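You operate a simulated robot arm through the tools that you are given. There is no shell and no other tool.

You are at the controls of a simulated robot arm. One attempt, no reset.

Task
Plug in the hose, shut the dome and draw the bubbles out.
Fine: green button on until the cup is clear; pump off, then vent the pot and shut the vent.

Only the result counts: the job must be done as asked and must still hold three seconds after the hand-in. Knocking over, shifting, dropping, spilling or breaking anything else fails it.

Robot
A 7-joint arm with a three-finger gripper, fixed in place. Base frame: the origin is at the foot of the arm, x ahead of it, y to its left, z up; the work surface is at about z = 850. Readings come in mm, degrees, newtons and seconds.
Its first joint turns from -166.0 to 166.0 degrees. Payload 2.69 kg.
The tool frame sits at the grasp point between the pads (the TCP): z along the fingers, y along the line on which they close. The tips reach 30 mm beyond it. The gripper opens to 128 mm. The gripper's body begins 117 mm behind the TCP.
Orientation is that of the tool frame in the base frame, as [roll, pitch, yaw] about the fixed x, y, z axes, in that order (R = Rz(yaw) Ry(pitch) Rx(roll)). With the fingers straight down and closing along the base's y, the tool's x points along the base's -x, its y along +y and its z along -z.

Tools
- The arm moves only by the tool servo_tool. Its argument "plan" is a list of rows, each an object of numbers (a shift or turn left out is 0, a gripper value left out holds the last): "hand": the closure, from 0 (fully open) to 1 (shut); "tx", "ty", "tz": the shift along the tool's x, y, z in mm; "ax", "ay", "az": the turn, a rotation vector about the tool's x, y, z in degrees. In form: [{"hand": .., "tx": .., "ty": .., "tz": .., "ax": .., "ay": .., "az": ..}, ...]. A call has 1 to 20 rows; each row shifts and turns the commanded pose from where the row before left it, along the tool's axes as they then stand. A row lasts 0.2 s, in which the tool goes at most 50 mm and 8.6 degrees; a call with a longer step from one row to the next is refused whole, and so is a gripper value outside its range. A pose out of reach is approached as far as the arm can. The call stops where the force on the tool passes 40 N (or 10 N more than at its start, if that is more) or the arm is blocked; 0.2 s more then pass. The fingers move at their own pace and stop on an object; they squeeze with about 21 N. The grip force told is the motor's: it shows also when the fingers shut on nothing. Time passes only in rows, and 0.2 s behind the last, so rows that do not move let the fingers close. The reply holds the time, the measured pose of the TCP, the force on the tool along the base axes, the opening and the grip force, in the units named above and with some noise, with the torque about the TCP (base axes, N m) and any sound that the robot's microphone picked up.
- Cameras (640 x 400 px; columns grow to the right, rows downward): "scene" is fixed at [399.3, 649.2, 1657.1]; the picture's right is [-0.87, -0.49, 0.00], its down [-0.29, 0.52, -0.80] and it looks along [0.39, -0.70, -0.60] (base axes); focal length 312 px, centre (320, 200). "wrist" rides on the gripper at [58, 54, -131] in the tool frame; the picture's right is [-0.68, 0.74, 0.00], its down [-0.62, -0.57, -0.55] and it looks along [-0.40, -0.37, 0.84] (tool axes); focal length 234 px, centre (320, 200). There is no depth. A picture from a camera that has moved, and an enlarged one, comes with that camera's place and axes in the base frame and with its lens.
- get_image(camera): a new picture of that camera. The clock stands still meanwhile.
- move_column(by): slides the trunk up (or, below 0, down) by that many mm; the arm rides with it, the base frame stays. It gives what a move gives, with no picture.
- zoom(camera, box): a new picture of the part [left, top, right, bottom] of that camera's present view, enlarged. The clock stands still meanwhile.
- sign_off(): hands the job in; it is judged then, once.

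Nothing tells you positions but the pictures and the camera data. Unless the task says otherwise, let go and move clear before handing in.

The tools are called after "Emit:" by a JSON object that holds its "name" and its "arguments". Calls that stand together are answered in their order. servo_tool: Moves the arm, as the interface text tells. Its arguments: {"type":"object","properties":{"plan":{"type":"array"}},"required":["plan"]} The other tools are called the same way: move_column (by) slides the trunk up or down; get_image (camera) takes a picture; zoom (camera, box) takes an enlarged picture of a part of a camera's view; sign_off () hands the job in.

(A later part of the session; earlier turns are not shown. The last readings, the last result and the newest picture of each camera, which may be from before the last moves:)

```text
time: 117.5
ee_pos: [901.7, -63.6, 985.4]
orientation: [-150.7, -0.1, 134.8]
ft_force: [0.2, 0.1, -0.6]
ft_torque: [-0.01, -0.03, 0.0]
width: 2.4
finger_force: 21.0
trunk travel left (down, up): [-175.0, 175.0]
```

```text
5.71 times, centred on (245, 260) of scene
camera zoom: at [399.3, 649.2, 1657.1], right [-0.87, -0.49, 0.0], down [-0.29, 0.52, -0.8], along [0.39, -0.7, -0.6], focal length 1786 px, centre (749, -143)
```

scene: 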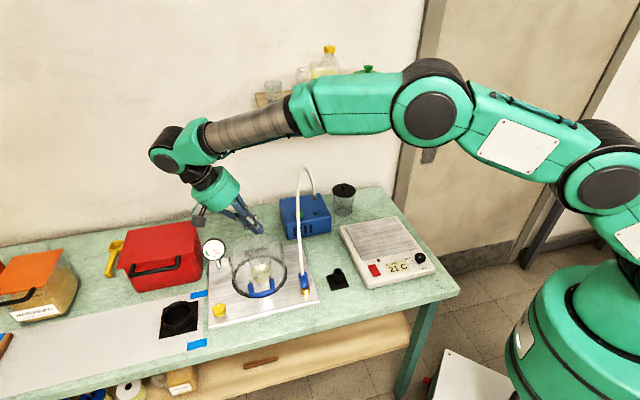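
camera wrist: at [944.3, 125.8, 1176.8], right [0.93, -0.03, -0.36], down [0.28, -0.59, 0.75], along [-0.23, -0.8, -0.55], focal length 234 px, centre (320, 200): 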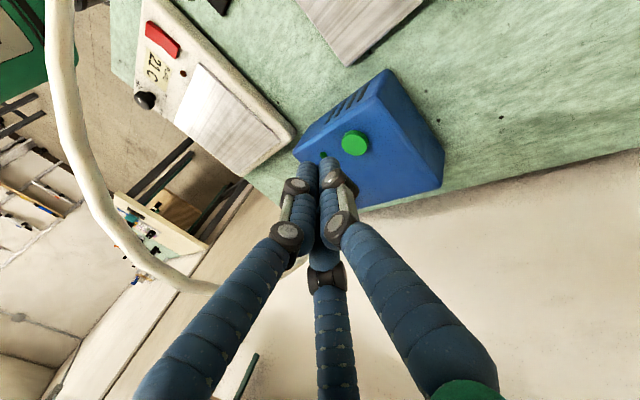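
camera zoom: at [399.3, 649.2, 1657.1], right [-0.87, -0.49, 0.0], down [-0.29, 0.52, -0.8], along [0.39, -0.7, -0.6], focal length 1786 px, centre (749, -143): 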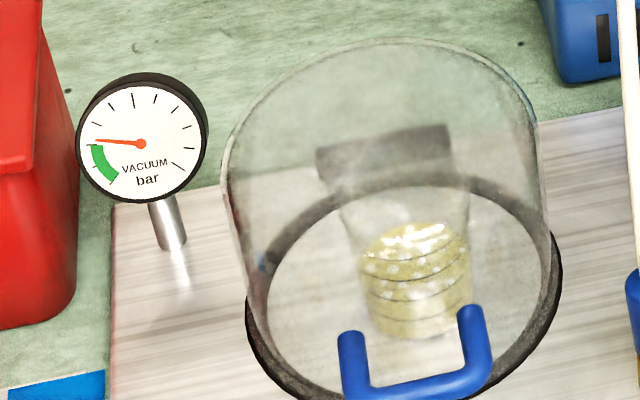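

Emit:
{"name": "servo_tool", "arguments": {"plan": [{}, {}, {}, {}]}}

Emit:
{"name": "zoom", "arguments": {"camera": "scene", "box": [200, 225, 290, 295]}}

Emit:
{"name": "zoom", "arguments": {"camera": "scene", "box": [235, 240, 285, 290]}}

```text
time: 118.5
ee_pos: [903.4, -63.6, 984.8]
orientation: [-150.7, 0.0, 134.8]
ft_force: [-0.2, 0.4, -0.5]
ft_torque: [0.01, -0.01, -0.01]
width: 2.1
finger_force: 21.2
trunk travel left (down, up): [-175.0, 175.0]
```

```text
5.71 times, centred on (245, 260) of scene
camera zoom: at [399.3, 649.2, 1657.1], right [-0.87, -0.49, 0.0], down [-0.29, 0.52, -0.8], along [0.39, -0.7, -0.6], focal length 1786 px, centre (749, -143)
```

zoom: 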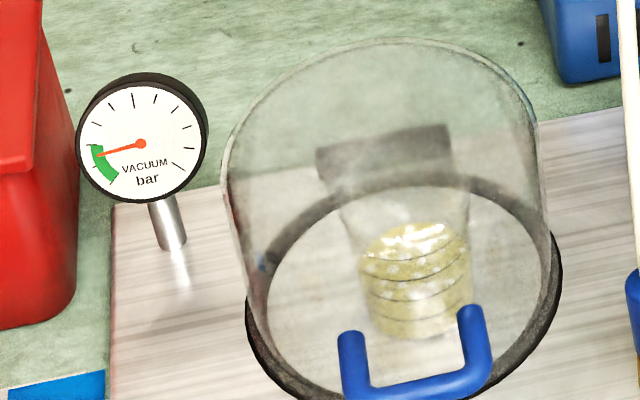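

```text
8.00 times, centred on (260, 265) of scene
camera zoom: at [399.3, 649.2, 1657.1], right [-0.87, -0.49, 0.0], down [-0.29, 0.52, -0.8], along [0.39, -0.7, -0.6], focal length 2500 px, centre (800, -320)
```

zoom: 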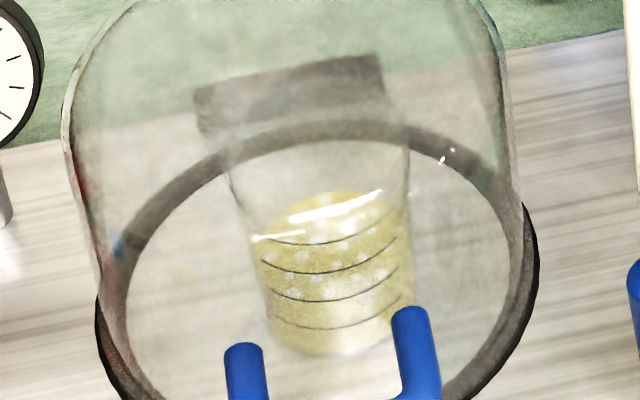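

Emit:
{"name": "servo_tool", "arguments": {"plan": [{}, {}, {}, {}, {}, {}, {}, {}, {}, {}]}}

Emit:
{"name": "zoom", "arguments": {"camera": "scene", "box": [200, 225, 290, 295]}}

Emit:
{"name": "zoom", "arguments": {"camera": "scene", "box": [235, 240, 285, 290]}}

```text
time: 120.7
ee_pos: [902.9, -63.5, 986.1]
orientation: [-150.7, 0.0, 135.0]
ft_force: [-0.4, -0.4, -0.7]
ft_torque: [0.01, 0.0, -0.02]
width: 2.4
finger_force: 21.1
trunk travel left (down, up): [-175.0, 175.0]
```

```text
5.71 times, centred on (245, 260) of scene
camera zoom: at [399.3, 649.2, 1657.1], right [-0.87, -0.49, 0.0], down [-0.29, 0.52, -0.8], along [0.39, -0.7, -0.6], focal length 1786 px, centre (749, -143)
```

zoom: 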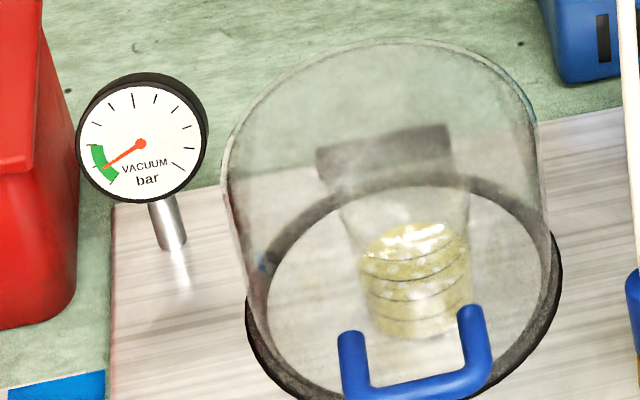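

```text
8.00 times, centred on (260, 265) of scene
camera zoom: at [399.3, 649.2, 1657.1], right [-0.87, -0.49, 0.0], down [-0.29, 0.52, -0.8], along [0.39, -0.7, -0.6], focal length 2500 px, centre (800, -320)
```

zoom: 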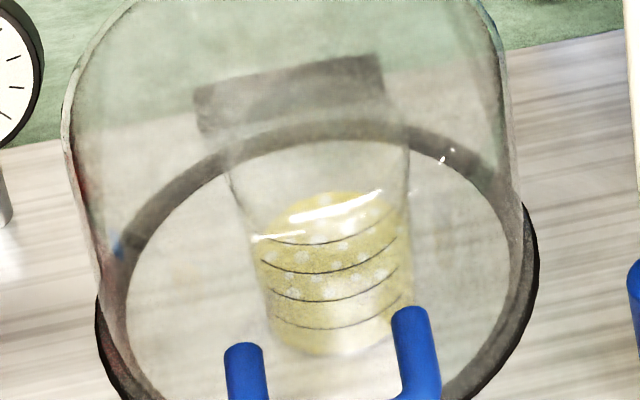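

Emit:
{"name": "servo_tool", "arguments": {"plan": [{}, {}, {}, {}, {}, {}, {}, {}, {}, {}, {}, {}, {}, {}]}}

Emit:
{"name": "zoom", "arguments": {"camera": "scene", "box": [235, 240, 285, 290]}}

Emit:
{"name": "zoom", "arguments": {"camera": "scene", "box": [200, 225, 290, 295]}}

```text
time: 123.7
ee_pos: [902.1, -62.8, 985.7]
orientation: [-150.7, 0.0, 134.9]
ft_force: [0.7, -0.1, -0.7]
ft_torque: [0.0, 0.04, -0.02]
width: 1.8
finger_force: 21.0
trunk travel left (down, up): [-175.0, 175.0]
```

```text
8.00 times, centred on (260, 265) of scene
camera zoom: at [399.3, 649.2, 1657.1], right [-0.87, -0.49, 0.0], down [-0.29, 0.52, -0.8], along [0.39, -0.7, -0.6], focal length 2500 px, centre (800, -320)
```

zoom: 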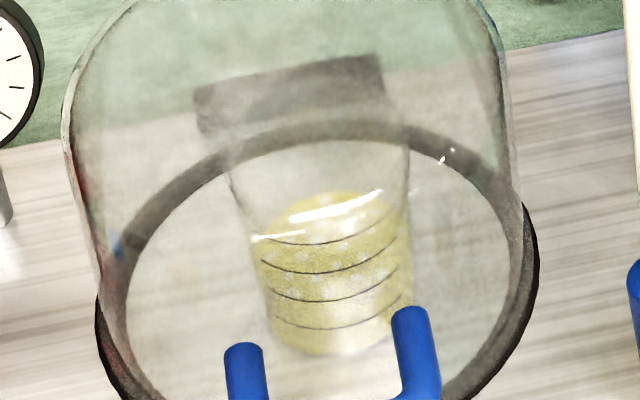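

```text
5.71 times, centred on (245, 260) of scene
camera zoom: at [399.3, 649.2, 1657.1], right [-0.87, -0.49, 0.0], down [-0.29, 0.52, -0.8], along [0.39, -0.7, -0.6], focal length 1786 px, centre (749, -143)
```

zoom: 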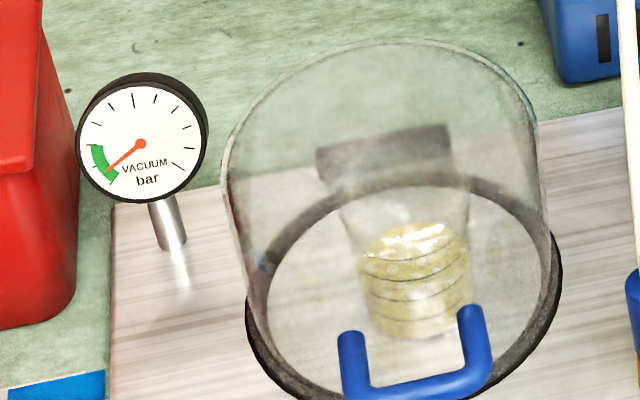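

The large bubbles are gone and small ones remain. Still waiting.

Emit:
{"name": "servo_tool", "arguments": {"plan": [{}, {}, {}, {}, {}, {}, {}, {}, {}, {}, {}, {}, {}, {}]}}

Emit:
{"name": "zoom", "arguments": {"camera": "scene", "box": [245, 255, 275, 285]}}

Emit:
{"name": "servo_tool", "arguments": {"plan": [{}, {}, {}, {}, {}, {}, {}, {}, {}, {}]}}

Emit:
{"name": "zoom", "arguments": {"camera": "scene", "box": [245, 255, 275, 285]}}

```text
time: 126.7
ee_pos: [901.3, -63.2, 986.6]
orientation: [-150.6, -0.1, 134.9]
ft_force: [-0.5, 0.1, 0.6]
ft_torque: [0.01, 0.0, -0.01]
width: 2.5
finger_force: 20.8
trunk travel left (down, up): [-175.0, 175.0]
```

```text
13.33 times, centred on (260, 270) of scene
camera zoom: at [399.3, 649.2, 1657.1], right [-0.87, -0.49, 0.0], down [-0.29, 0.52, -0.8], along [0.39, -0.7, -0.6], focal length 4166 px, centre (1120, -733)
```

zoom: 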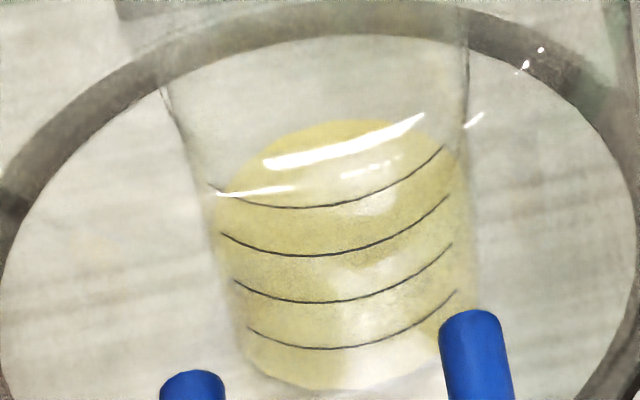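

```text
time: 128.9
ee_pos: [902.3, -64.3, 985.2]
orientation: [-150.7, 0.1, 134.8]
ft_force: [0.6, -0.4, 1.1]
ft_torque: [0.0, 0.01, 0.01]
width: 2.2
finger_force: 21.3
trunk travel left (down, up): [-175.0, 175.0]
```

```text
13.33 times, centred on (260, 270) of scene
camera zoom: at [399.3, 649.2, 1657.1], right [-0.87, -0.49, 0.0], down [-0.29, 0.52, -0.8], along [0.39, -0.7, -0.6], focal length 4166 px, centre (1120, -733)
```

zoom: 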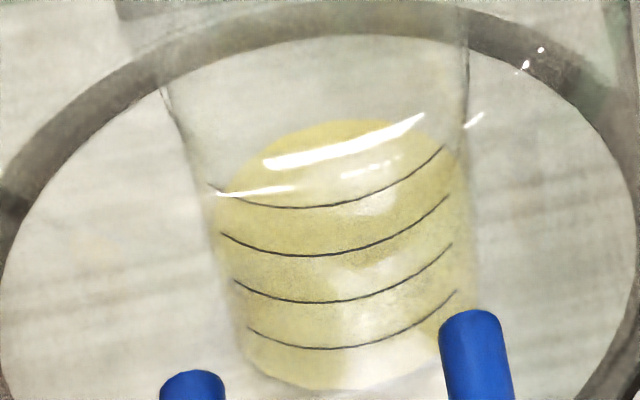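

Emit:
{"name": "servo_tool", "arguments": {"plan": [{}, {}, {}, {}, {}, {}, {}, {}]}}

Emit:
{"name": "zoom", "arguments": {"camera": "scene", "box": [248, 258, 272, 280]}}

Emit:
{"name": "zoom", "arguments": {"camera": "scene", "box": [195, 220, 335, 330]}}

```text
time: 130.7
ee_pos: [903.1, -63.9, 986.5]
orientation: [-150.7, 0.0, 134.9]
ft_force: [0.4, -0.6, -0.4]
ft_torque: [-0.02, -0.02, 0.01]
width: 2.3
finger_force: 21.0
trunk travel left (down, up): [-175.0, 175.0]
```

```text
16.00 times, centred on (260, 269) of scene
camera zoom: at [399.3, 649.2, 1657.1], right [-0.87, -0.49, 0.0], down [-0.29, 0.52, -0.8], along [0.39, -0.7, -0.6], focal length 4999 px, centre (1280, -904)
```

zoom: 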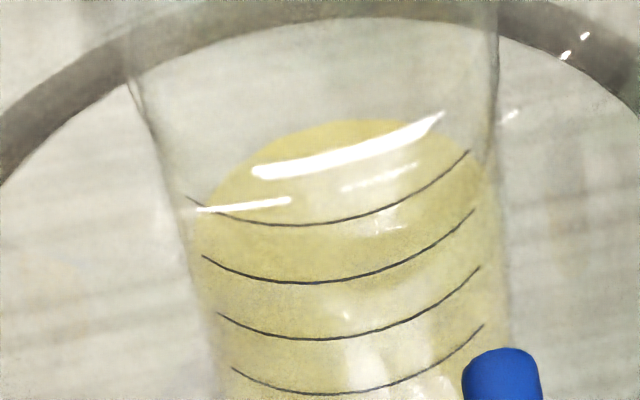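

```text
3.64 times, centred on (265, 275) of scene
camera zoom: at [399.3, 649.2, 1657.1], right [-0.87, -0.49, 0.0], down [-0.29, 0.52, -0.8], along [0.39, -0.7, -0.6], focal length 1136 px, centre (520, -73)
```

zoom: 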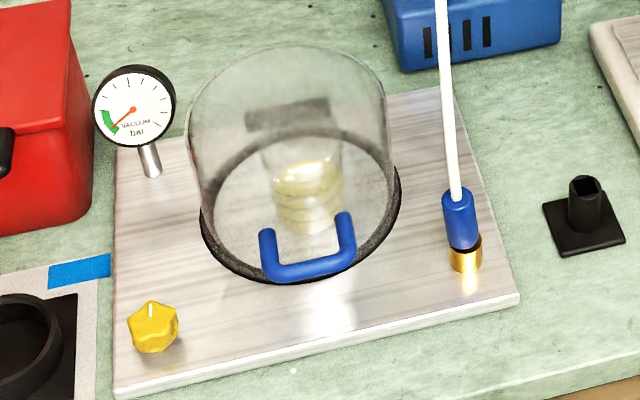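

The cup is clear and the gauge is in the green. Now I press the button again to switch the pump off.

Emit:
{"name": "servo_tool", "arguments": {"plan": [{"ty": 2.4, "tz": 4.4}, {"ty": 2.4, "tz": 4.4}, {"ty": 0.98, "tz": 1.74}, {"ty": 0.98, "tz": 1.74}, {}]}}

Emit:
{"name": "zoom", "arguments": {"camera": "scene", "box": [280, 190, 340, 240]}}

```text
time: 131.9
ee_pos: [901.8, -64.6, 973.5]
orientation: [-150.6, 0.0, 134.8]
ft_force: [-1.7, -0.5, 3.2]
ft_torque: [0.02, -0.01, -0.01]
width: 2.4
finger_force: 21.1
trunk travel left (down, up): [-175.0, 175.0]
heard: click
```

```text
8.00 times, centred on (310, 215) of scene
camera zoom: at [399.3, 649.2, 1657.1], right [-0.87, -0.49, 0.0], down [-0.29, 0.52, -0.8], along [0.39, -0.7, -0.6], focal length 2500 px, centre (400, 80)
```

zoom: 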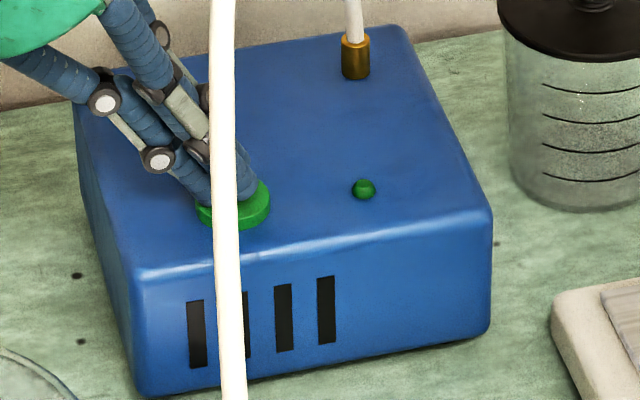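

The lamp is out: pump off. I'll retreat the way I came, back over the dome, and then go to the yellow vent knob at about (897, 336).

Emit:
{"name": "servo_tool", "arguments": {"plan": [{"ty": -14.7, "tz": -26.2}, {"ty": 8.2, "tz": -34.4}, {"tx": 25, "ty": -1.5, "tz": -33.5}, {"tx": 25, "ty": -1.5, "tz": -33.5}, {"tx": 38.8, "ty": 19.8, "tz": -13.7}, {"tx": 38.8, "ty": 19.8, "tz": -13.7}, {"tx": 38.8, "ty": 19.8, "tz": -13.7}, {"tx": 38.8, "ty": 19.8, "tz": -13.7}, {}]}}

Emit:
{"name": "zoom", "arguments": {"camera": "scene", "box": [195, 220, 335, 330]}}

Emit:
{"name": "zoom", "arguments": {"camera": "scene", "box": [290, 190, 340, 240]}}

```text
time: 133.9
ee_pos: [864.4, 187.8, 1096.3]
orientation: [-150.6, 0.0, 134.9]
ft_force: [-0.4, 0.0, -0.5]
ft_torque: [-0.03, -0.02, 0.04]
width: 2.0
finger_force: 21.0
trunk travel left (down, up): [-175.0, 175.0]
```

```text
3.64 times, centred on (265, 275) of scene
camera zoom: at [399.3, 649.2, 1657.1], right [-0.87, -0.49, 0.0], down [-0.29, 0.52, -0.8], along [0.39, -0.7, -0.6], focal length 1136 px, centre (520, -73)
```

zoom: 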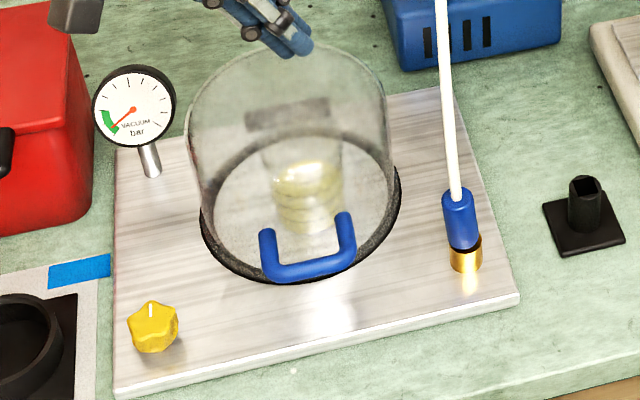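

```text
8.00 times, centred on (315, 215) of scene
camera zoom: at [399.3, 649.2, 1657.1], right [-0.87, -0.49, 0.0], down [-0.29, 0.52, -0.8], along [0.39, -0.7, -0.6], focal length 2500 px, centre (360, 80)
```

zoom: 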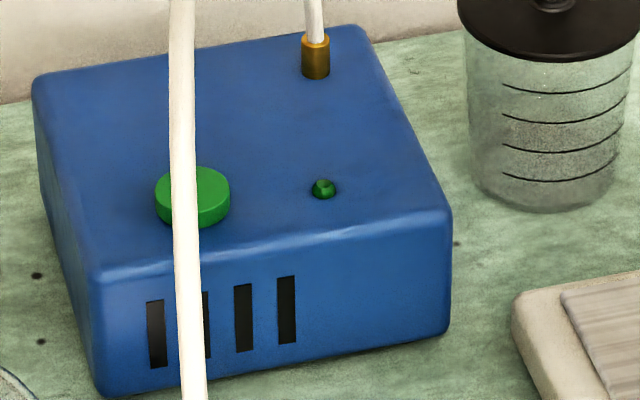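

Emit:
{"name": "servo_tool", "arguments": {"plan": [{"ax": -7.3}, {"ax": -7.3}, {"ax": -7.3}, {"ax": -7.4}, {"tx": 27, "ty": 42.7, "hand": 0.45}, {"tx": 27, "ty": 42.7}, {"tx": 27, "ty": 42.6}, {"tz": 40}, {"tz": 40}, {}, {}]}}

Emit:
{"name": "get_image", "arguments": {"camera": "wrist"}}

Emit:
{"name": "zoom", "arguments": {"camera": "scene", "box": [180, 230, 290, 340]}}

```text
refused: row 5 steps farther than a row can; nothing moved
```

```text
taken
camera wrist: at [902.7, 307.0, 1183.5], right [0.93, -0.03, -0.36], down [0.28, -0.59, 0.76], along [-0.23, -0.8, -0.55], focal length 234 px, centre (320, 200)
```

wrist: 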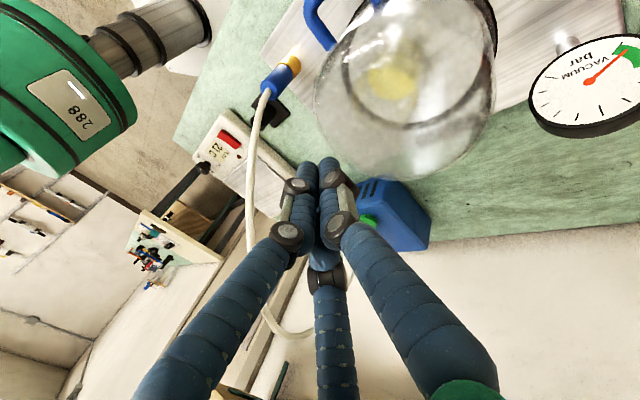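

```text
3.64 times, centred on (235, 285) of scene
camera zoom: at [399.3, 649.2, 1657.1], right [-0.87, -0.49, 0.0], down [-0.29, 0.52, -0.8], along [0.39, -0.7, -0.6], focal length 1136 px, centre (629, -109)
```

zoom: 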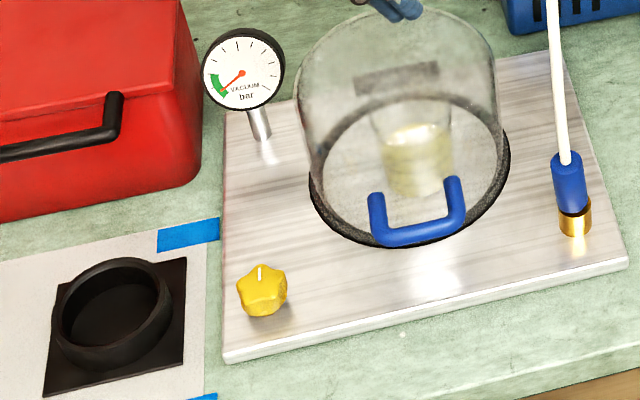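

One row was slightly too long; I'll split it into smaller steps.

Emit:
{"name": "servo_tool", "arguments": {"plan": [{"ax": -7.3}, {"ax": -7.3}, {"ax": -7.3}, {"ax": -7.4}, {"tx": 20.2, "ty": 32, "hand": 0.45}, {"tx": 20.2, "ty": 32}, {"tx": 20.3, "ty": 32}, {"tx": 20.3, "ty": 32}, {"tz": 40}, {"tz": 40}, {}, {}]}}

Emit:
{"name": "get_image", "arguments": {"camera": "wrist"}}

Emit:
{"name": "zoom", "arguments": {"camera": "scene", "box": [180, 210, 290, 330]}}

```text
time: 136.5
ee_pos: [898.0, 332.2, 1016.9]
orientation: [180.0, 0.1, 134.9]
ft_force: [0.0, -0.1, 0.0]
ft_torque: [-0.02, -0.04, -0.02]
width: 70.4
finger_force: 0.1
trunk travel left (down, up): [-175.0, 175.0]
```

```text
taken
camera wrist: at [896.0, 411.1, 1147.2], right [1.0, 0.04, 0.0], down [0.03, -0.84, 0.55], along [0.02, -0.55, -0.84], focal length 234 px, centre (320, 200)
```

wrist: 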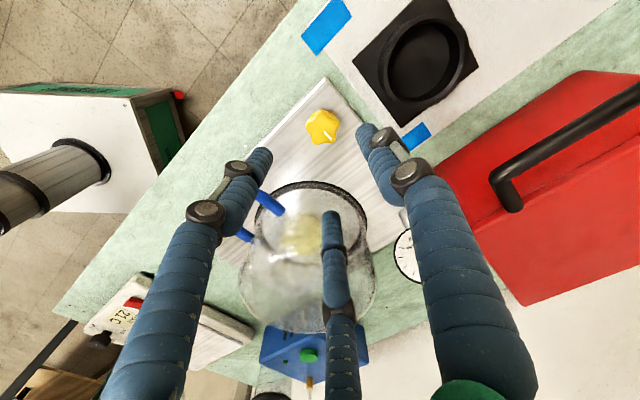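

```text
3.33 times, centred on (235, 270) of scene
camera zoom: at [399.3, 649.2, 1657.1], right [-0.87, -0.49, 0.0], down [-0.29, 0.52, -0.8], along [0.39, -0.7, -0.6], focal length 1042 px, centre (603, -33)
```

zoom: 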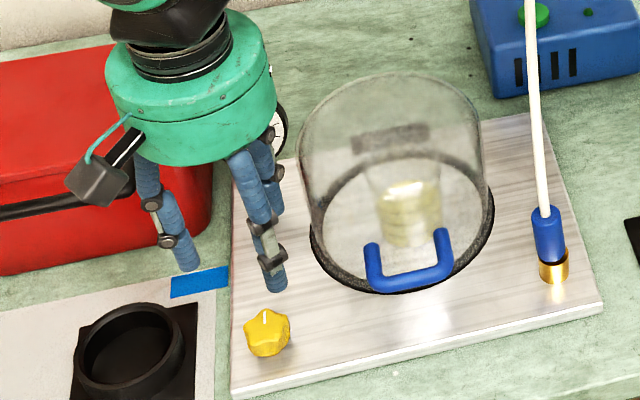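

Emit:
{"name": "zoom", "arguments": {"camera": "wrist", "box": [280, 80, 370, 170]}}

Emit:
{"name": "zoom", "arguments": {"camera": "scene", "box": [205, 290, 245, 330]}}

```text
4.44 times, centred on (325, 125) of wrist
camera zoom: at [896.0, 411.1, 1147.2], right [1.0, 0.04, 0.0], down [0.03, -0.84, 0.55], along [0.02, -0.55, -0.84], focal length 1041 px, centre (298, 533)
```

zoom: 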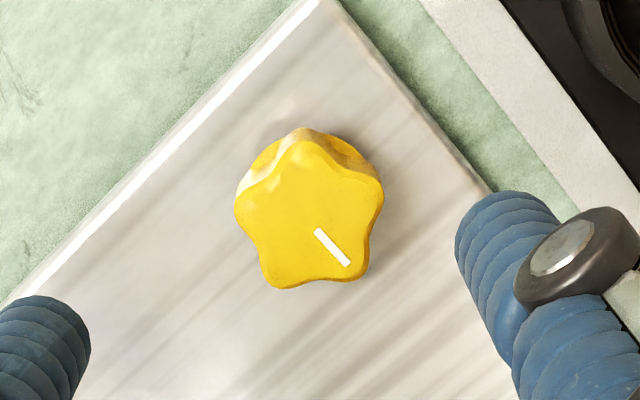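

```text
10.00 times, centred on (225, 310) of scene
camera zoom: at [399.3, 649.2, 1657.1], right [-0.87, -0.49, 0.0], down [-0.29, 0.52, -0.8], along [0.39, -0.7, -0.6], focal length 3125 px, centre (1270, -900)
```

zoom: 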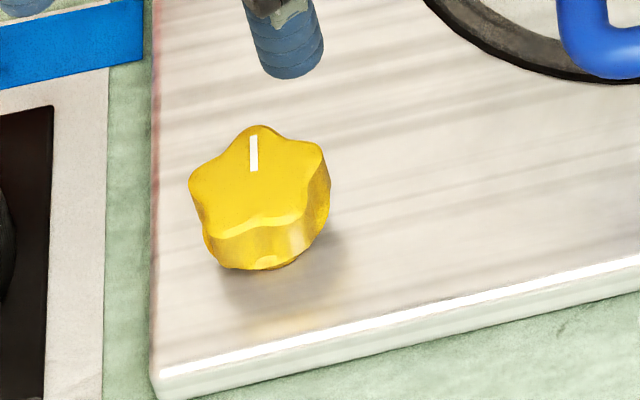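

The knob's axis is near (901.5, 335.5), top at z ≈ 884, its white mark pointing to the back. I'll centre over it and descend with the fingers open.

Emit:
{"name": "servo_tool", "arguments": {"plan": [{"tx": 0.6, "ty": 4.5, "hand": 0.5}, {"tz": 35}, {"tz": 35}, {}, {}]}}

Emit:
{"name": "zoom", "arguments": {"camera": "wrist", "box": [260, 90, 390, 220]}}

Emit:
{"name": "zoom", "arguments": {"camera": "scene", "box": [195, 260, 255, 330]}}

```text
time: 137.7
ee_pos: [902.2, 334.9, 947.6]
orientation: [180.0, 0.1, 134.9]
ft_force: [-0.4, -0.2, 0.7]
ft_torque: [0.0, -0.03, -0.03]
width: 64.2
finger_force: 0.1
trunk travel left (down, up): [-175.0, 175.0]
```

```text
3.08 times, centred on (325, 155) of wrist
camera zoom: at [898.2, 415.0, 1077.2], right [1.0, 0.04, 0.0], down [0.03, -0.84, 0.55], along [0.02, -0.55, -0.84], focal length 720 px, centre (305, 338)
```

zoom: 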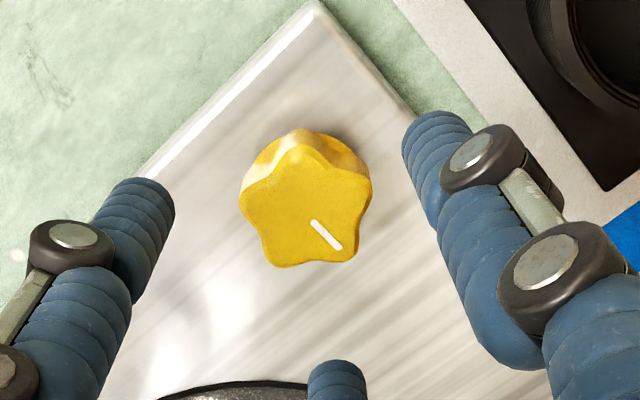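

```text
5.71 times, centred on (225, 295) of scene
camera zoom: at [399.3, 649.2, 1657.1], right [-0.87, -0.49, 0.0], down [-0.29, 0.52, -0.8], along [0.39, -0.7, -0.6], focal length 1786 px, centre (863, -343)
```

zoom: 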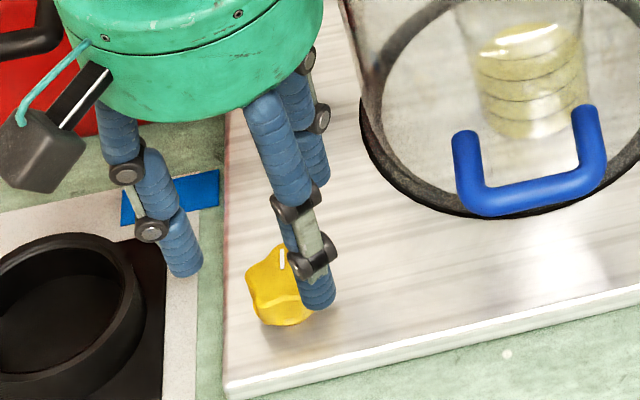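

Emit:
{"name": "servo_tool", "arguments": {"plan": [{"tx": -1.5, "ty": -0.7}, {"tz": 20}, {"tz": 15}, {"tz": 10}, {}, {}]}}

Emit:
{"name": "zoom", "arguments": {"camera": "wrist", "box": [260, 110, 390, 240]}}

Emit:
{"name": "zoom", "arguments": {"camera": "scene", "box": [195, 270, 255, 330]}}

```text
time: 139.1
ee_pos: [900.8, 335.8, 902.8]
orientation: [-180.0, 0.0, 134.8]
ft_force: [-0.6, 0.0, -0.2]
ft_torque: [-0.03, 0.0, -0.02]
width: 63.8
finger_force: 0.1
trunk travel left (down, up): [-175.0, 175.0]
```

```text
3.08 times, centred on (325, 175) of wrist
camera zoom: at [898.1, 415.4, 1032.9], right [1.0, 0.04, 0.0], down [0.03, -0.84, 0.55], along [0.02, -0.55, -0.84], focal length 720 px, centre (305, 277)
```

zoom: 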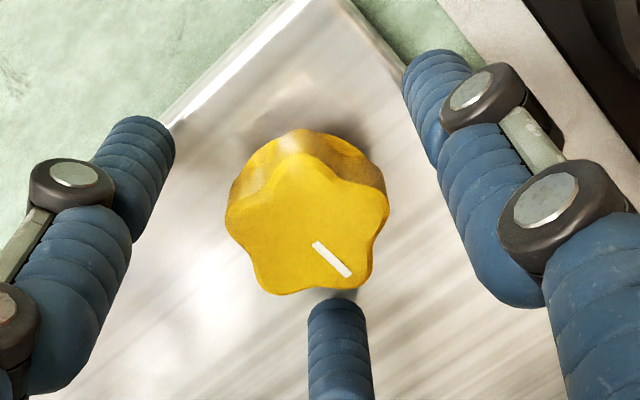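

```text
6.67 times, centred on (225, 300) of scene
camera zoom: at [399.3, 649.2, 1657.1], right [-0.87, -0.49, 0.0], down [-0.29, 0.52, -0.8], along [0.39, -0.7, -0.6], focal length 2083 px, centre (953, -467)
```

zoom: 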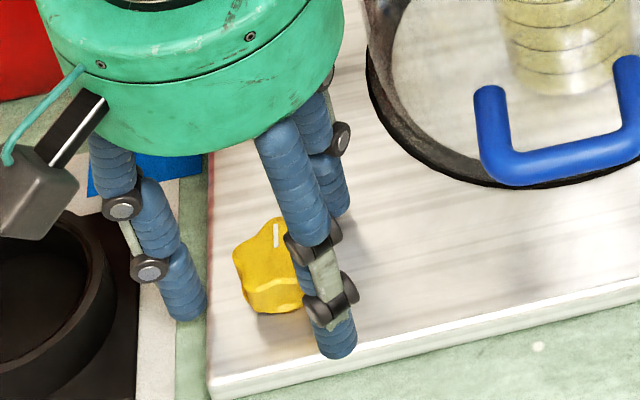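

Emit:
{"name": "servo_tool", "arguments": {"plan": [{"tx": -2, "ty": -1.5}, {"hand": 0.65}, {"hand": 1}, {}, {}]}}

Emit:
{"name": "zoom", "arguments": {"camera": "wrist", "box": [260, 110, 390, 240]}}

```text
time: 140.3
ee_pos: [901.6, 335.8, 902.1]
orientation: [179.9, 0.0, 134.9]
ft_force: [11.3, 17.0, -2.1]
ft_torque: [0.54, -0.29, -0.02]
width: 34.9
finger_force: 44.8
trunk travel left (down, up): [-175.0, 175.0]
```

```text
3.08 times, centred on (325, 175) of wrist
camera zoom: at [899.3, 414.3, 1032.9], right [1.0, 0.04, 0.0], down [0.03, -0.84, 0.55], along [0.02, -0.55, -0.84], focal length 720 px, centre (305, 277)
```

zoom: 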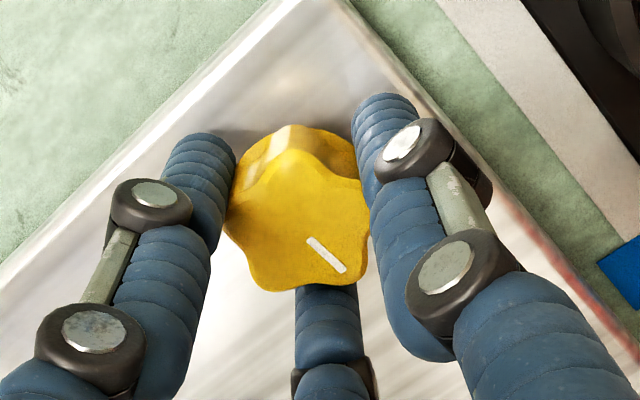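

Emit:
{"name": "servo_tool", "arguments": {"plan": [{"ty": 1.5}, {}, {}]}}

```text
time: 141.1
ee_pos: [902.0, 334.5, 902.6]
orientation: [-179.8, -0.1, 134.8]
ft_force: [0.4, 13.4, 4.1]
ft_torque: [0.26, 0.17, 0.01]
width: 34.8
finger_force: 45.3
trunk travel left (down, up): [-175.0, 175.0]
```

Emit:
{"name": "servo_tool", "arguments": {"plan": [{"tx": 1.3, "ty": 0.9}, {}, {}]}}

```text
time: 141.9
ee_pos: [901.7, 335.1, 902.6]
orientation: [-180.0, -0.1, 134.9]
ft_force: [1.6, -1.5, 6.7]
ft_torque: [-0.15, -0.09, -0.02]
width: 34.4
finger_force: 45.1
trunk travel left (down, up): [-175.0, 175.0]
```

Centred with little side load. I'll try turning the knob counter-clockwise a little and watch torque and gauge.

Emit:
{"name": "servo_tool", "arguments": {"plan": [{"az": -7}, {"az": -7}, {}]}}

Emit:
{"name": "zoom", "arguments": {"camera": "scene", "box": [195, 225, 275, 325]}}

Emit:
{"name": "zoom", "arguments": {"camera": "wrist", "box": [260, 110, 390, 240]}}

```text
time: 142.7
ee_pos: [901.9, 336.4, 902.8]
orientation: [-179.9, 0.1, 149.0]
ft_force: [4.3, -6.8, 4.6]
ft_torque: [-0.34, -0.04, 0.01]
width: 33.9
finger_force: 45.0
trunk travel left (down, up): [-175.0, 175.0]
```

```text
4.00 times, centred on (235, 275) of scene
camera zoom: at [399.3, 649.2, 1657.1], right [-0.87, -0.49, 0.0], down [-0.29, 0.52, -0.8], along [0.39, -0.7, -0.6], focal length 1250 px, centre (660, -100)
```

zoom: 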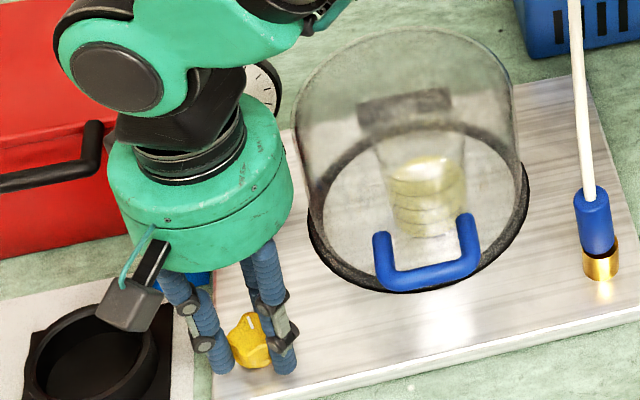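

```text
3.08 times, centred on (325, 175) of wrist
camera zoom: at [880.1, 411.9, 1032.8], right [0.96, 0.28, 0.0], down [0.24, -0.8, 0.55], along [0.15, -0.53, -0.84], focal length 720 px, centre (305, 277)
```

zoom: 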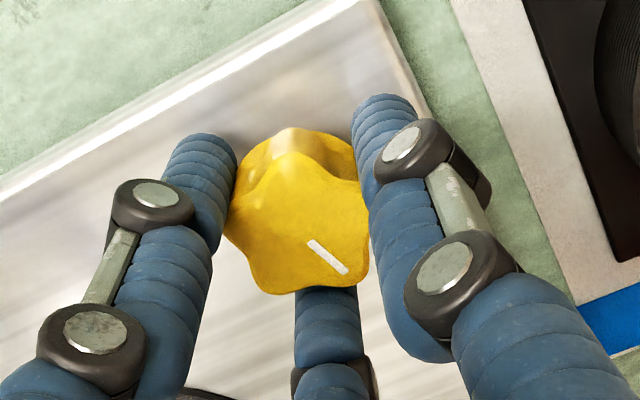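

The knob turns freely with the gripper. I'll continue counter-clockwise in steps.

Emit:
{"name": "servo_tool", "arguments": {"plan": [{"az": -7}, {"az": -7}, {"az": -7}, {"az": -7}, {}]}}

Emit:
{"name": "get_image", "arguments": {"camera": "wrist"}}

Emit:
{"name": "get_image", "arguments": {"camera": "scene"}}

```text
time: 143.9
ee_pos: [901.9, 336.0, 902.3]
orientation: [180.0, -0.2, 177.0]
ft_force: [0.8, -11.4, 4.0]
ft_torque: [-0.32, 0.11, 0.02]
width: 34.2
finger_force: 45.1
trunk travel left (down, up): [-175.0, 175.0]
```

```text
taken
camera wrist: at [846.9, 392.6, 1032.9], right [0.71, 0.7, 0.0], down [0.59, -0.6, 0.55], along [0.38, -0.39, -0.84], focal length 234 px, centre (320, 200)
```

wrist: 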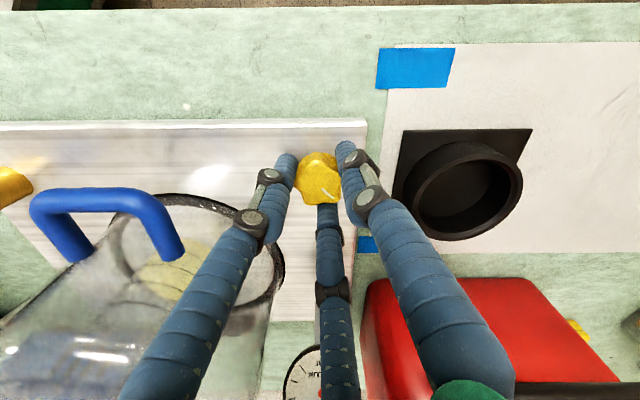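

```text
taken
```

scene: 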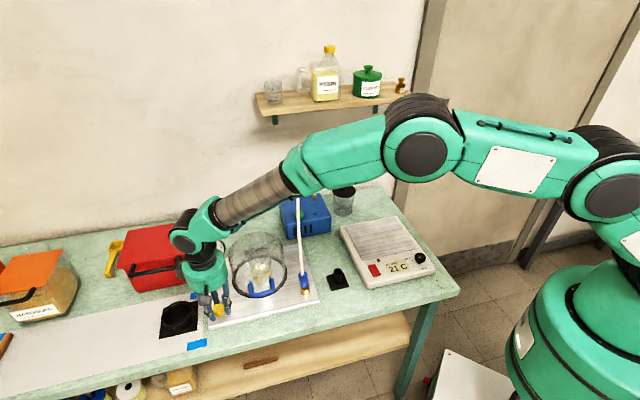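

Emit:
{"name": "zoom", "arguments": {"camera": "wrist", "box": [260, 320, 340, 400]}}

Emit:
{"name": "zoom", "arguments": {"camera": "wrist", "box": [270, 120, 370, 220]}}

```text
5.00 times, centred on (300, 360) of wrist
camera zoom: at [846.9, 392.6, 1032.9], right [0.71, 0.7, 0.0], down [0.59, -0.6, 0.55], along [0.38, -0.39, -0.84], focal length 1171 px, centre (420, -600)
```

zoom: 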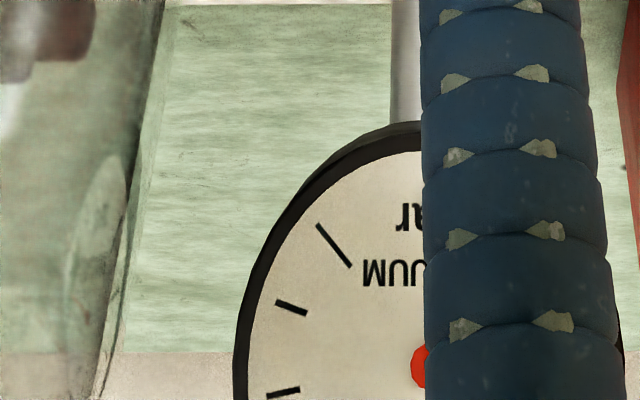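

```text
4.00 times, centred on (320, 170) of wrist
camera zoom: at [846.9, 392.6, 1032.9], right [0.71, 0.7, 0.0], down [0.59, -0.6, 0.55], along [0.38, -0.39, -0.84], focal length 937 px, centre (320, 320)
```

zoom: 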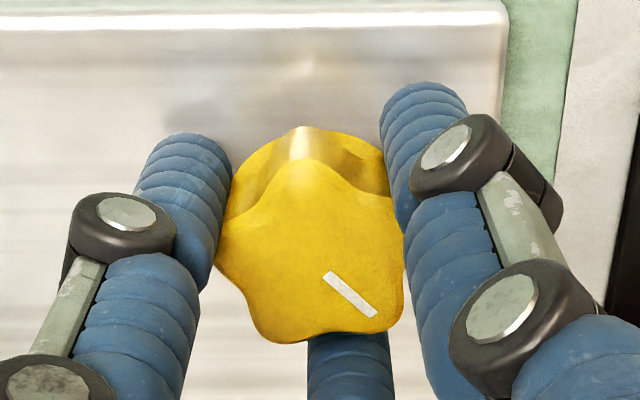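

Emit:
{"name": "servo_tool", "arguments": {"plan": [{"az": -8}, {"az": -8}, {"az": -8}, {"az": -8}, {"az": -8}, {"az": -8}, {}]}}

Emit:
{"name": "get_image", "arguments": {"camera": "wrist"}}

Emit:
{"name": "zoom", "arguments": {"camera": "scene", "box": [180, 200, 300, 330]}}

```text
time: 145.5
ee_pos: [901.3, 337.0, 902.2]
orientation: [180.0, 0.0, -135.0]
ft_force: [-3.9, -13.4, 5.2]
ft_torque: [-0.38, 0.33, -0.49]
width: 34.0
finger_force: 45.4
trunk travel left (down, up): [-175.0, 175.0]
```

```text
taken
camera wrist: at [822.8, 332.5, 1032.9], right [-0.04, 1.0, 0.0], down [0.84, 0.04, 0.55], along [0.55, 0.02, -0.84], focal length 234 px, centre (320, 200)
```

wrist: 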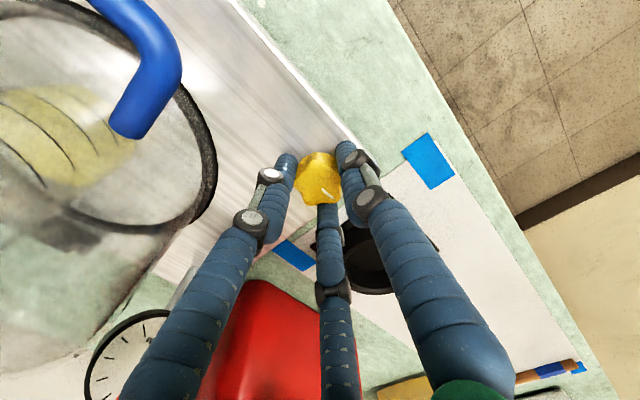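

```text
3.08 times, centred on (240, 265) of scene
camera zoom: at [399.3, 649.2, 1657.1], right [-0.87, -0.49, 0.0], down [-0.29, 0.52, -0.8], along [0.39, -0.7, -0.6], focal length 961 px, centre (566, 0)
```

zoom: 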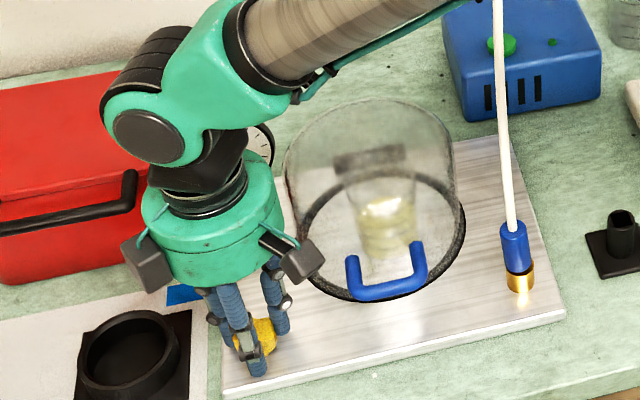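

Emit:
{"name": "zoom", "arguments": {"camera": "wrist", "box": [60, 300, 180, 400]}}

Emit:
{"name": "zoom", "arguments": {"camera": "wrist", "box": [270, 120, 370, 220]}}

Emit:
{"name": "zoom", "arguments": {"camera": "scene", "box": [200, 220, 240, 260]}}

```text
4.00 times, centred on (120, 350) of wrist
camera zoom: at [822.8, 332.5, 1032.9], right [-0.04, 1.0, 0.0], down [0.84, 0.04, 0.55], along [0.55, 0.02, -0.84], focal length 937 px, centre (1120, -400)
```

zoom: 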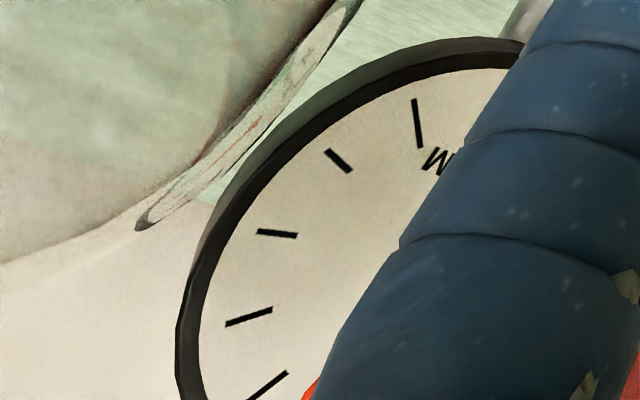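

```text
4.00 times, centred on (320, 170) of wrist
camera zoom: at [822.8, 332.5, 1032.9], right [-0.04, 1.0, 0.0], down [0.84, 0.04, 0.55], along [0.55, 0.02, -0.84], focal length 937 px, centre (320, 320)
```

zoom: 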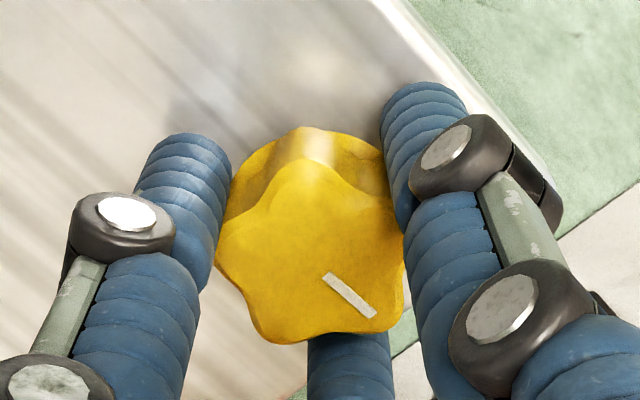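

```text
10.00 times, centred on (220, 240) of scene
camera zoom: at [399.3, 649.2, 1657.1], right [-0.87, -0.49, 0.0], down [-0.29, 0.52, -0.8], along [0.39, -0.7, -0.6], focal length 3125 px, centre (1320, -200)
```

zoom: 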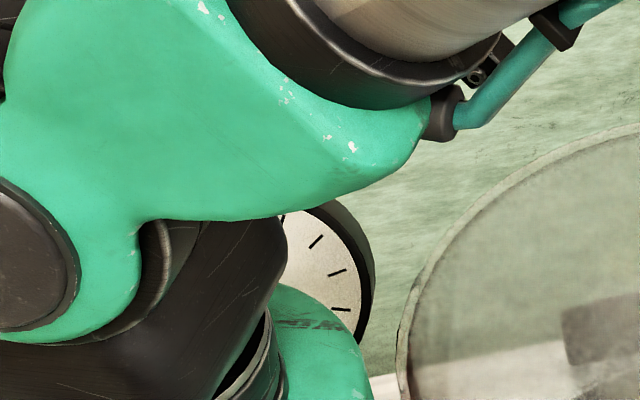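

A stop is felt near 90°. I can't see the needle from here, so I'll release the knob, lift clear and read the gauge.

Emit:
{"name": "servo_tool", "arguments": {"plan": [{"hand": 0.5}, {}, {"tz": -30}, {"tz": -45}, {"tz": -45}, {"tx": 40}, {}]}}

Emit:
{"name": "zoom", "arguments": {"camera": "scene", "box": [180, 210, 300, 330]}}

Emit:
{"name": "get_image", "arguments": {"camera": "wrist"}}

```text
time: 147.1
ee_pos: [874.4, 308.3, 1020.2]
orientation: [180.0, 0.0, -135.2]
ft_force: [-0.3, -0.9, 0.7]
ft_torque: [0.03, -0.04, 0.01]
width: 63.9
finger_force: 0.0
trunk travel left (down, up): [-175.0, 175.0]
```

```text
3.33 times, centred on (240, 270) of scene
camera zoom: at [399.3, 649.2, 1657.1], right [-0.87, -0.49, 0.0], down [-0.29, 0.52, -0.8], along [0.39, -0.7, -0.6], focal length 1042 px, centre (587, -33)
```

zoom: 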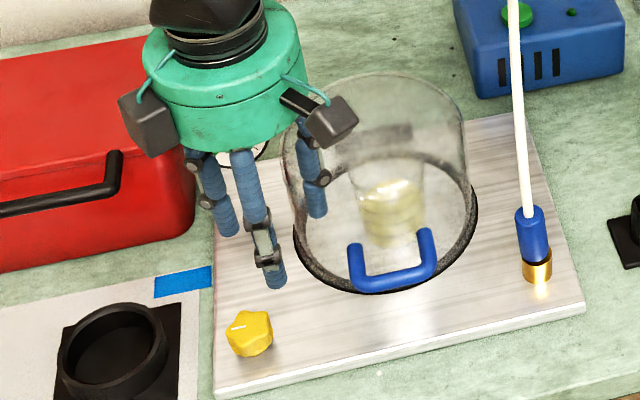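

```text
taken
camera wrist: at [796.0, 304.3, 1150.8], right [-0.04, 1.0, 0.0], down [0.84, 0.03, 0.55], along [0.55, 0.02, -0.84], focal length 234 px, centre (320, 200)
```

wrist: 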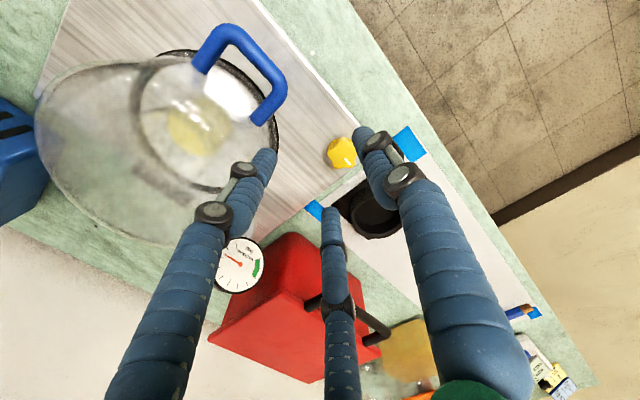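

Emit:
{"name": "zoom", "arguments": {"camera": "wrist", "box": [205, 230, 275, 300]}}

Emit:
{"name": "zoom", "arguments": {"camera": "scene", "box": [205, 290, 245, 330]}}

```text
5.71 times, centred on (240, 265) of wrist
camera zoom: at [796.0, 304.3, 1150.8], right [-0.04, 1.0, 0.0], down [0.84, 0.03, 0.55], along [0.55, 0.02, -0.84], focal length 1338 px, centre (777, -171)
```

zoom: 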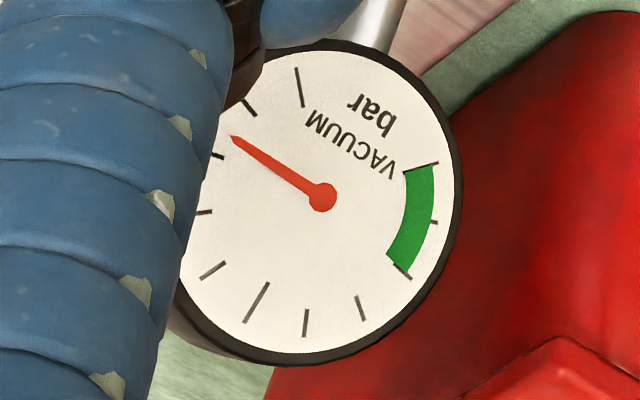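

```text
10.00 times, centred on (225, 310) of scene
camera zoom: at [399.3, 649.2, 1657.1], right [-0.87, -0.49, 0.0], down [-0.29, 0.52, -0.8], along [0.39, -0.7, -0.6], focal length 3125 px, centre (1270, -900)
```

zoom: 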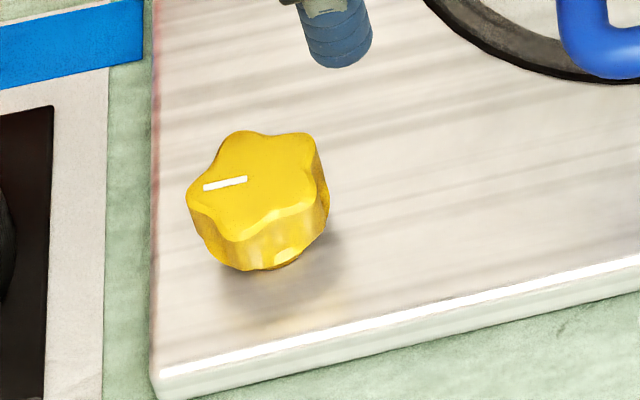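

Venting works: the needle is well on its way back to zero. I'll wait and read again.

Emit:
{"name": "servo_tool", "arguments": {"plan": [{}, {}, {}, {}, {}, {}, {}, {}, {}, {}]}}

Emit:
{"name": "zoom", "arguments": {"camera": "wrist", "box": [205, 230, 275, 300]}}

Emit:
{"name": "servo_tool", "arguments": {"plan": [{}, {}, {}, {}, {}, {}, {}, {}, {}, {}, {}, {}, {}, {}]}}

Emit:
{"name": "zoom", "arguments": {"camera": "wrist", "box": [205, 230, 275, 300]}}

```text
time: 149.3
ee_pos: [875.5, 309.3, 1021.1]
orientation: [-179.9, -0.1, -135.1]
ft_force: [-0.4, 0.7, 0.1]
ft_torque: [0.02, -0.01, 0.01]
width: 64.0
finger_force: 0.1
trunk travel left (down, up): [-175.0, 175.0]
```

```text
5.71 times, centred on (240, 265) of wrist
camera zoom: at [796.5, 304.9, 1150.2], right [-0.04, 1.0, 0.0], down [0.84, 0.03, 0.55], along [0.55, 0.02, -0.84], focal length 1338 px, centre (777, -171)
```

zoom: 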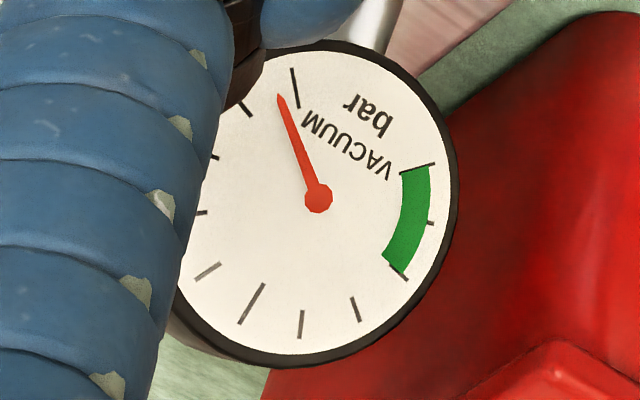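

```text
time: 152.3
ee_pos: [874.7, 308.1, 1020.2]
orientation: [-180.0, 0.0, -135.1]
ft_force: [-0.3, 0.2, -0.1]
ft_torque: [0.01, 0.02, 0.01]
width: 64.2
finger_force: 0.0
trunk travel left (down, up): [-175.0, 175.0]
```

```text
5.71 times, centred on (240, 265) of wrist
camera zoom: at [796.5, 304.9, 1150.2], right [-0.04, 1.0, 0.0], down [0.84, 0.03, 0.55], along [0.55, 0.02, -0.84], focal length 1338 px, centre (777, -171)
```

zoom: 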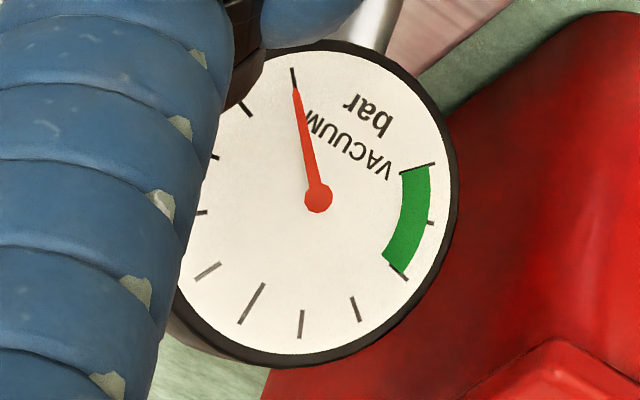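

The pot is vented to zero. Now I go back down onto the knob and turn it clockwise 90° to shut the vent.

Emit:
{"name": "servo_tool", "arguments": {"plan": [{"tx": -39.5}, {"tz": 45}, {"tz": 40}, {}, {}]}}

Emit:
{"name": "zoom", "arguments": {"camera": "wrist", "box": [260, 90, 390, 220]}}

```text
time: 153.5
ee_pos: [903.4, 336.1, 939.4]
orientation: [180.0, 0.0, -135.0]
ft_force: [-0.4, -1.1, 0.7]
ft_torque: [-0.02, -0.05, 0.02]
width: 64.0
finger_force: 0.1
trunk travel left (down, up): [-175.0, 175.0]
```

```text
3.08 times, centred on (325, 155) of wrist
camera zoom: at [824.5, 333.2, 1068.6], right [-0.04, 1.0, 0.0], down [0.84, 0.03, 0.55], along [0.55, 0.02, -0.84], focal length 720 px, centre (305, 338)
```

zoom: 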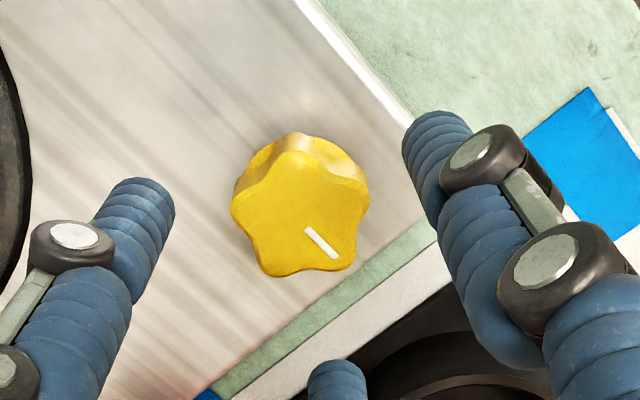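

Emit:
{"name": "servo_tool", "arguments": {"plan": [{"tx": 0.6, "ty": -0.7}, {"tz": 18}, {"tz": 17.5}, {}, {"hand": 0.65}, {"hand": 1}, {}, {}]}}

Emit:
{"name": "zoom", "arguments": {"camera": "wrist", "box": [260, 110, 390, 240]}}

```text
time: 155.3
ee_pos: [901.2, 335.6, 900.6]
orientation: [-180.0, -0.1, -135.2]
ft_force: [-5.4, 3.0, -2.1]
ft_torque: [-0.01, 0.12, -0.04]
width: 33.8
finger_force: 45.2
trunk travel left (down, up): [-175.0, 175.0]
```

```text
3.08 times, centred on (325, 175) of wrist
camera zoom: at [823.1, 332.8, 1030.8], right [-0.04, 1.0, 0.0], down [0.84, 0.03, 0.55], along [0.55, 0.02, -0.84], focal length 720 px, centre (305, 277)
```

zoom: 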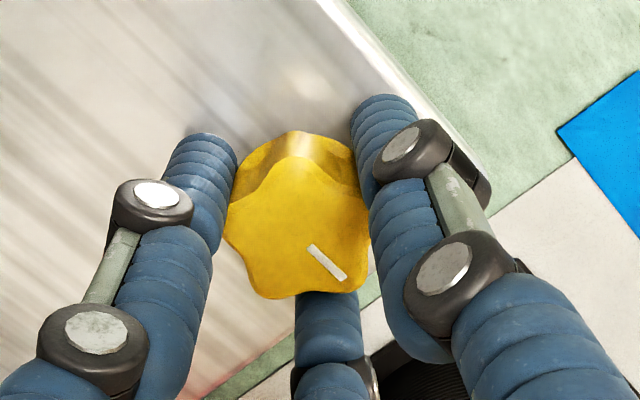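

Emit:
{"name": "servo_tool", "arguments": {"plan": [{"az": 8}, {"az": 8}, {"az": 8}, {"az": 8}, {"az": 8}, {"az": 8}, {"az": 8}, {"az": 8}, {"az": 8}, {"az": 8}, {}]}}

Emit:
{"name": "servo_tool", "arguments": {"plan": [{"az": 5}, {"az": 5}, {}]}}

Emit:
{"name": "zoom", "arguments": {"camera": "wrist", "box": [260, 110, 390, 240]}}

```text
time: 157.7
ee_pos: [901.6, 336.9, 900.9]
orientation: [-179.9, 0.1, 144.8]
ft_force: [-2.1, 12.7, -14.0]
ft_torque: [0.36, -0.03, 0.04]
width: 34.0
finger_force: 44.6
trunk travel left (down, up): [-175.0, 175.0]
```

```text
time: 158.5
ee_pos: [901.6, 335.9, 900.3]
orientation: [-179.9, -0.1, 135.0]
ft_force: [-3.2, 13.3, -14.7]
ft_torque: [0.29, 0.09, -0.02]
width: 33.9
finger_force: 45.1
trunk travel left (down, up): [-175.0, 175.0]
```

```text
3.08 times, centred on (325, 175) of wrist
camera zoom: at [899.6, 415.2, 1030.7], right [1.0, 0.04, 0.0], down [0.03, -0.83, 0.55], along [0.02, -0.55, -0.84], focal length 720 px, centre (305, 277)
```

zoom: 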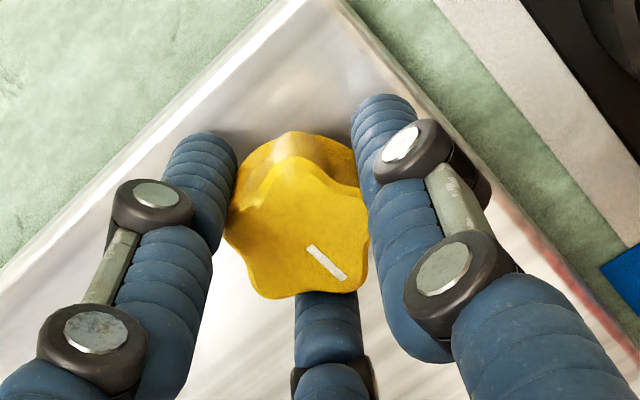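

Emit:
{"name": "servo_tool", "arguments": {"plan": [{"az": 2}, {"az": 1.5}, {}]}}

```text
time: 159.3
ee_pos: [901.7, 335.7, 899.7]
orientation: [-179.8, 0.0, 131.3]
ft_force: [-3.8, 9.0, -16.6]
ft_torque: [-0.06, -0.01, 0.44]
width: 34.0
finger_force: 44.8
trunk travel left (down, up): [-175.0, 175.0]
```

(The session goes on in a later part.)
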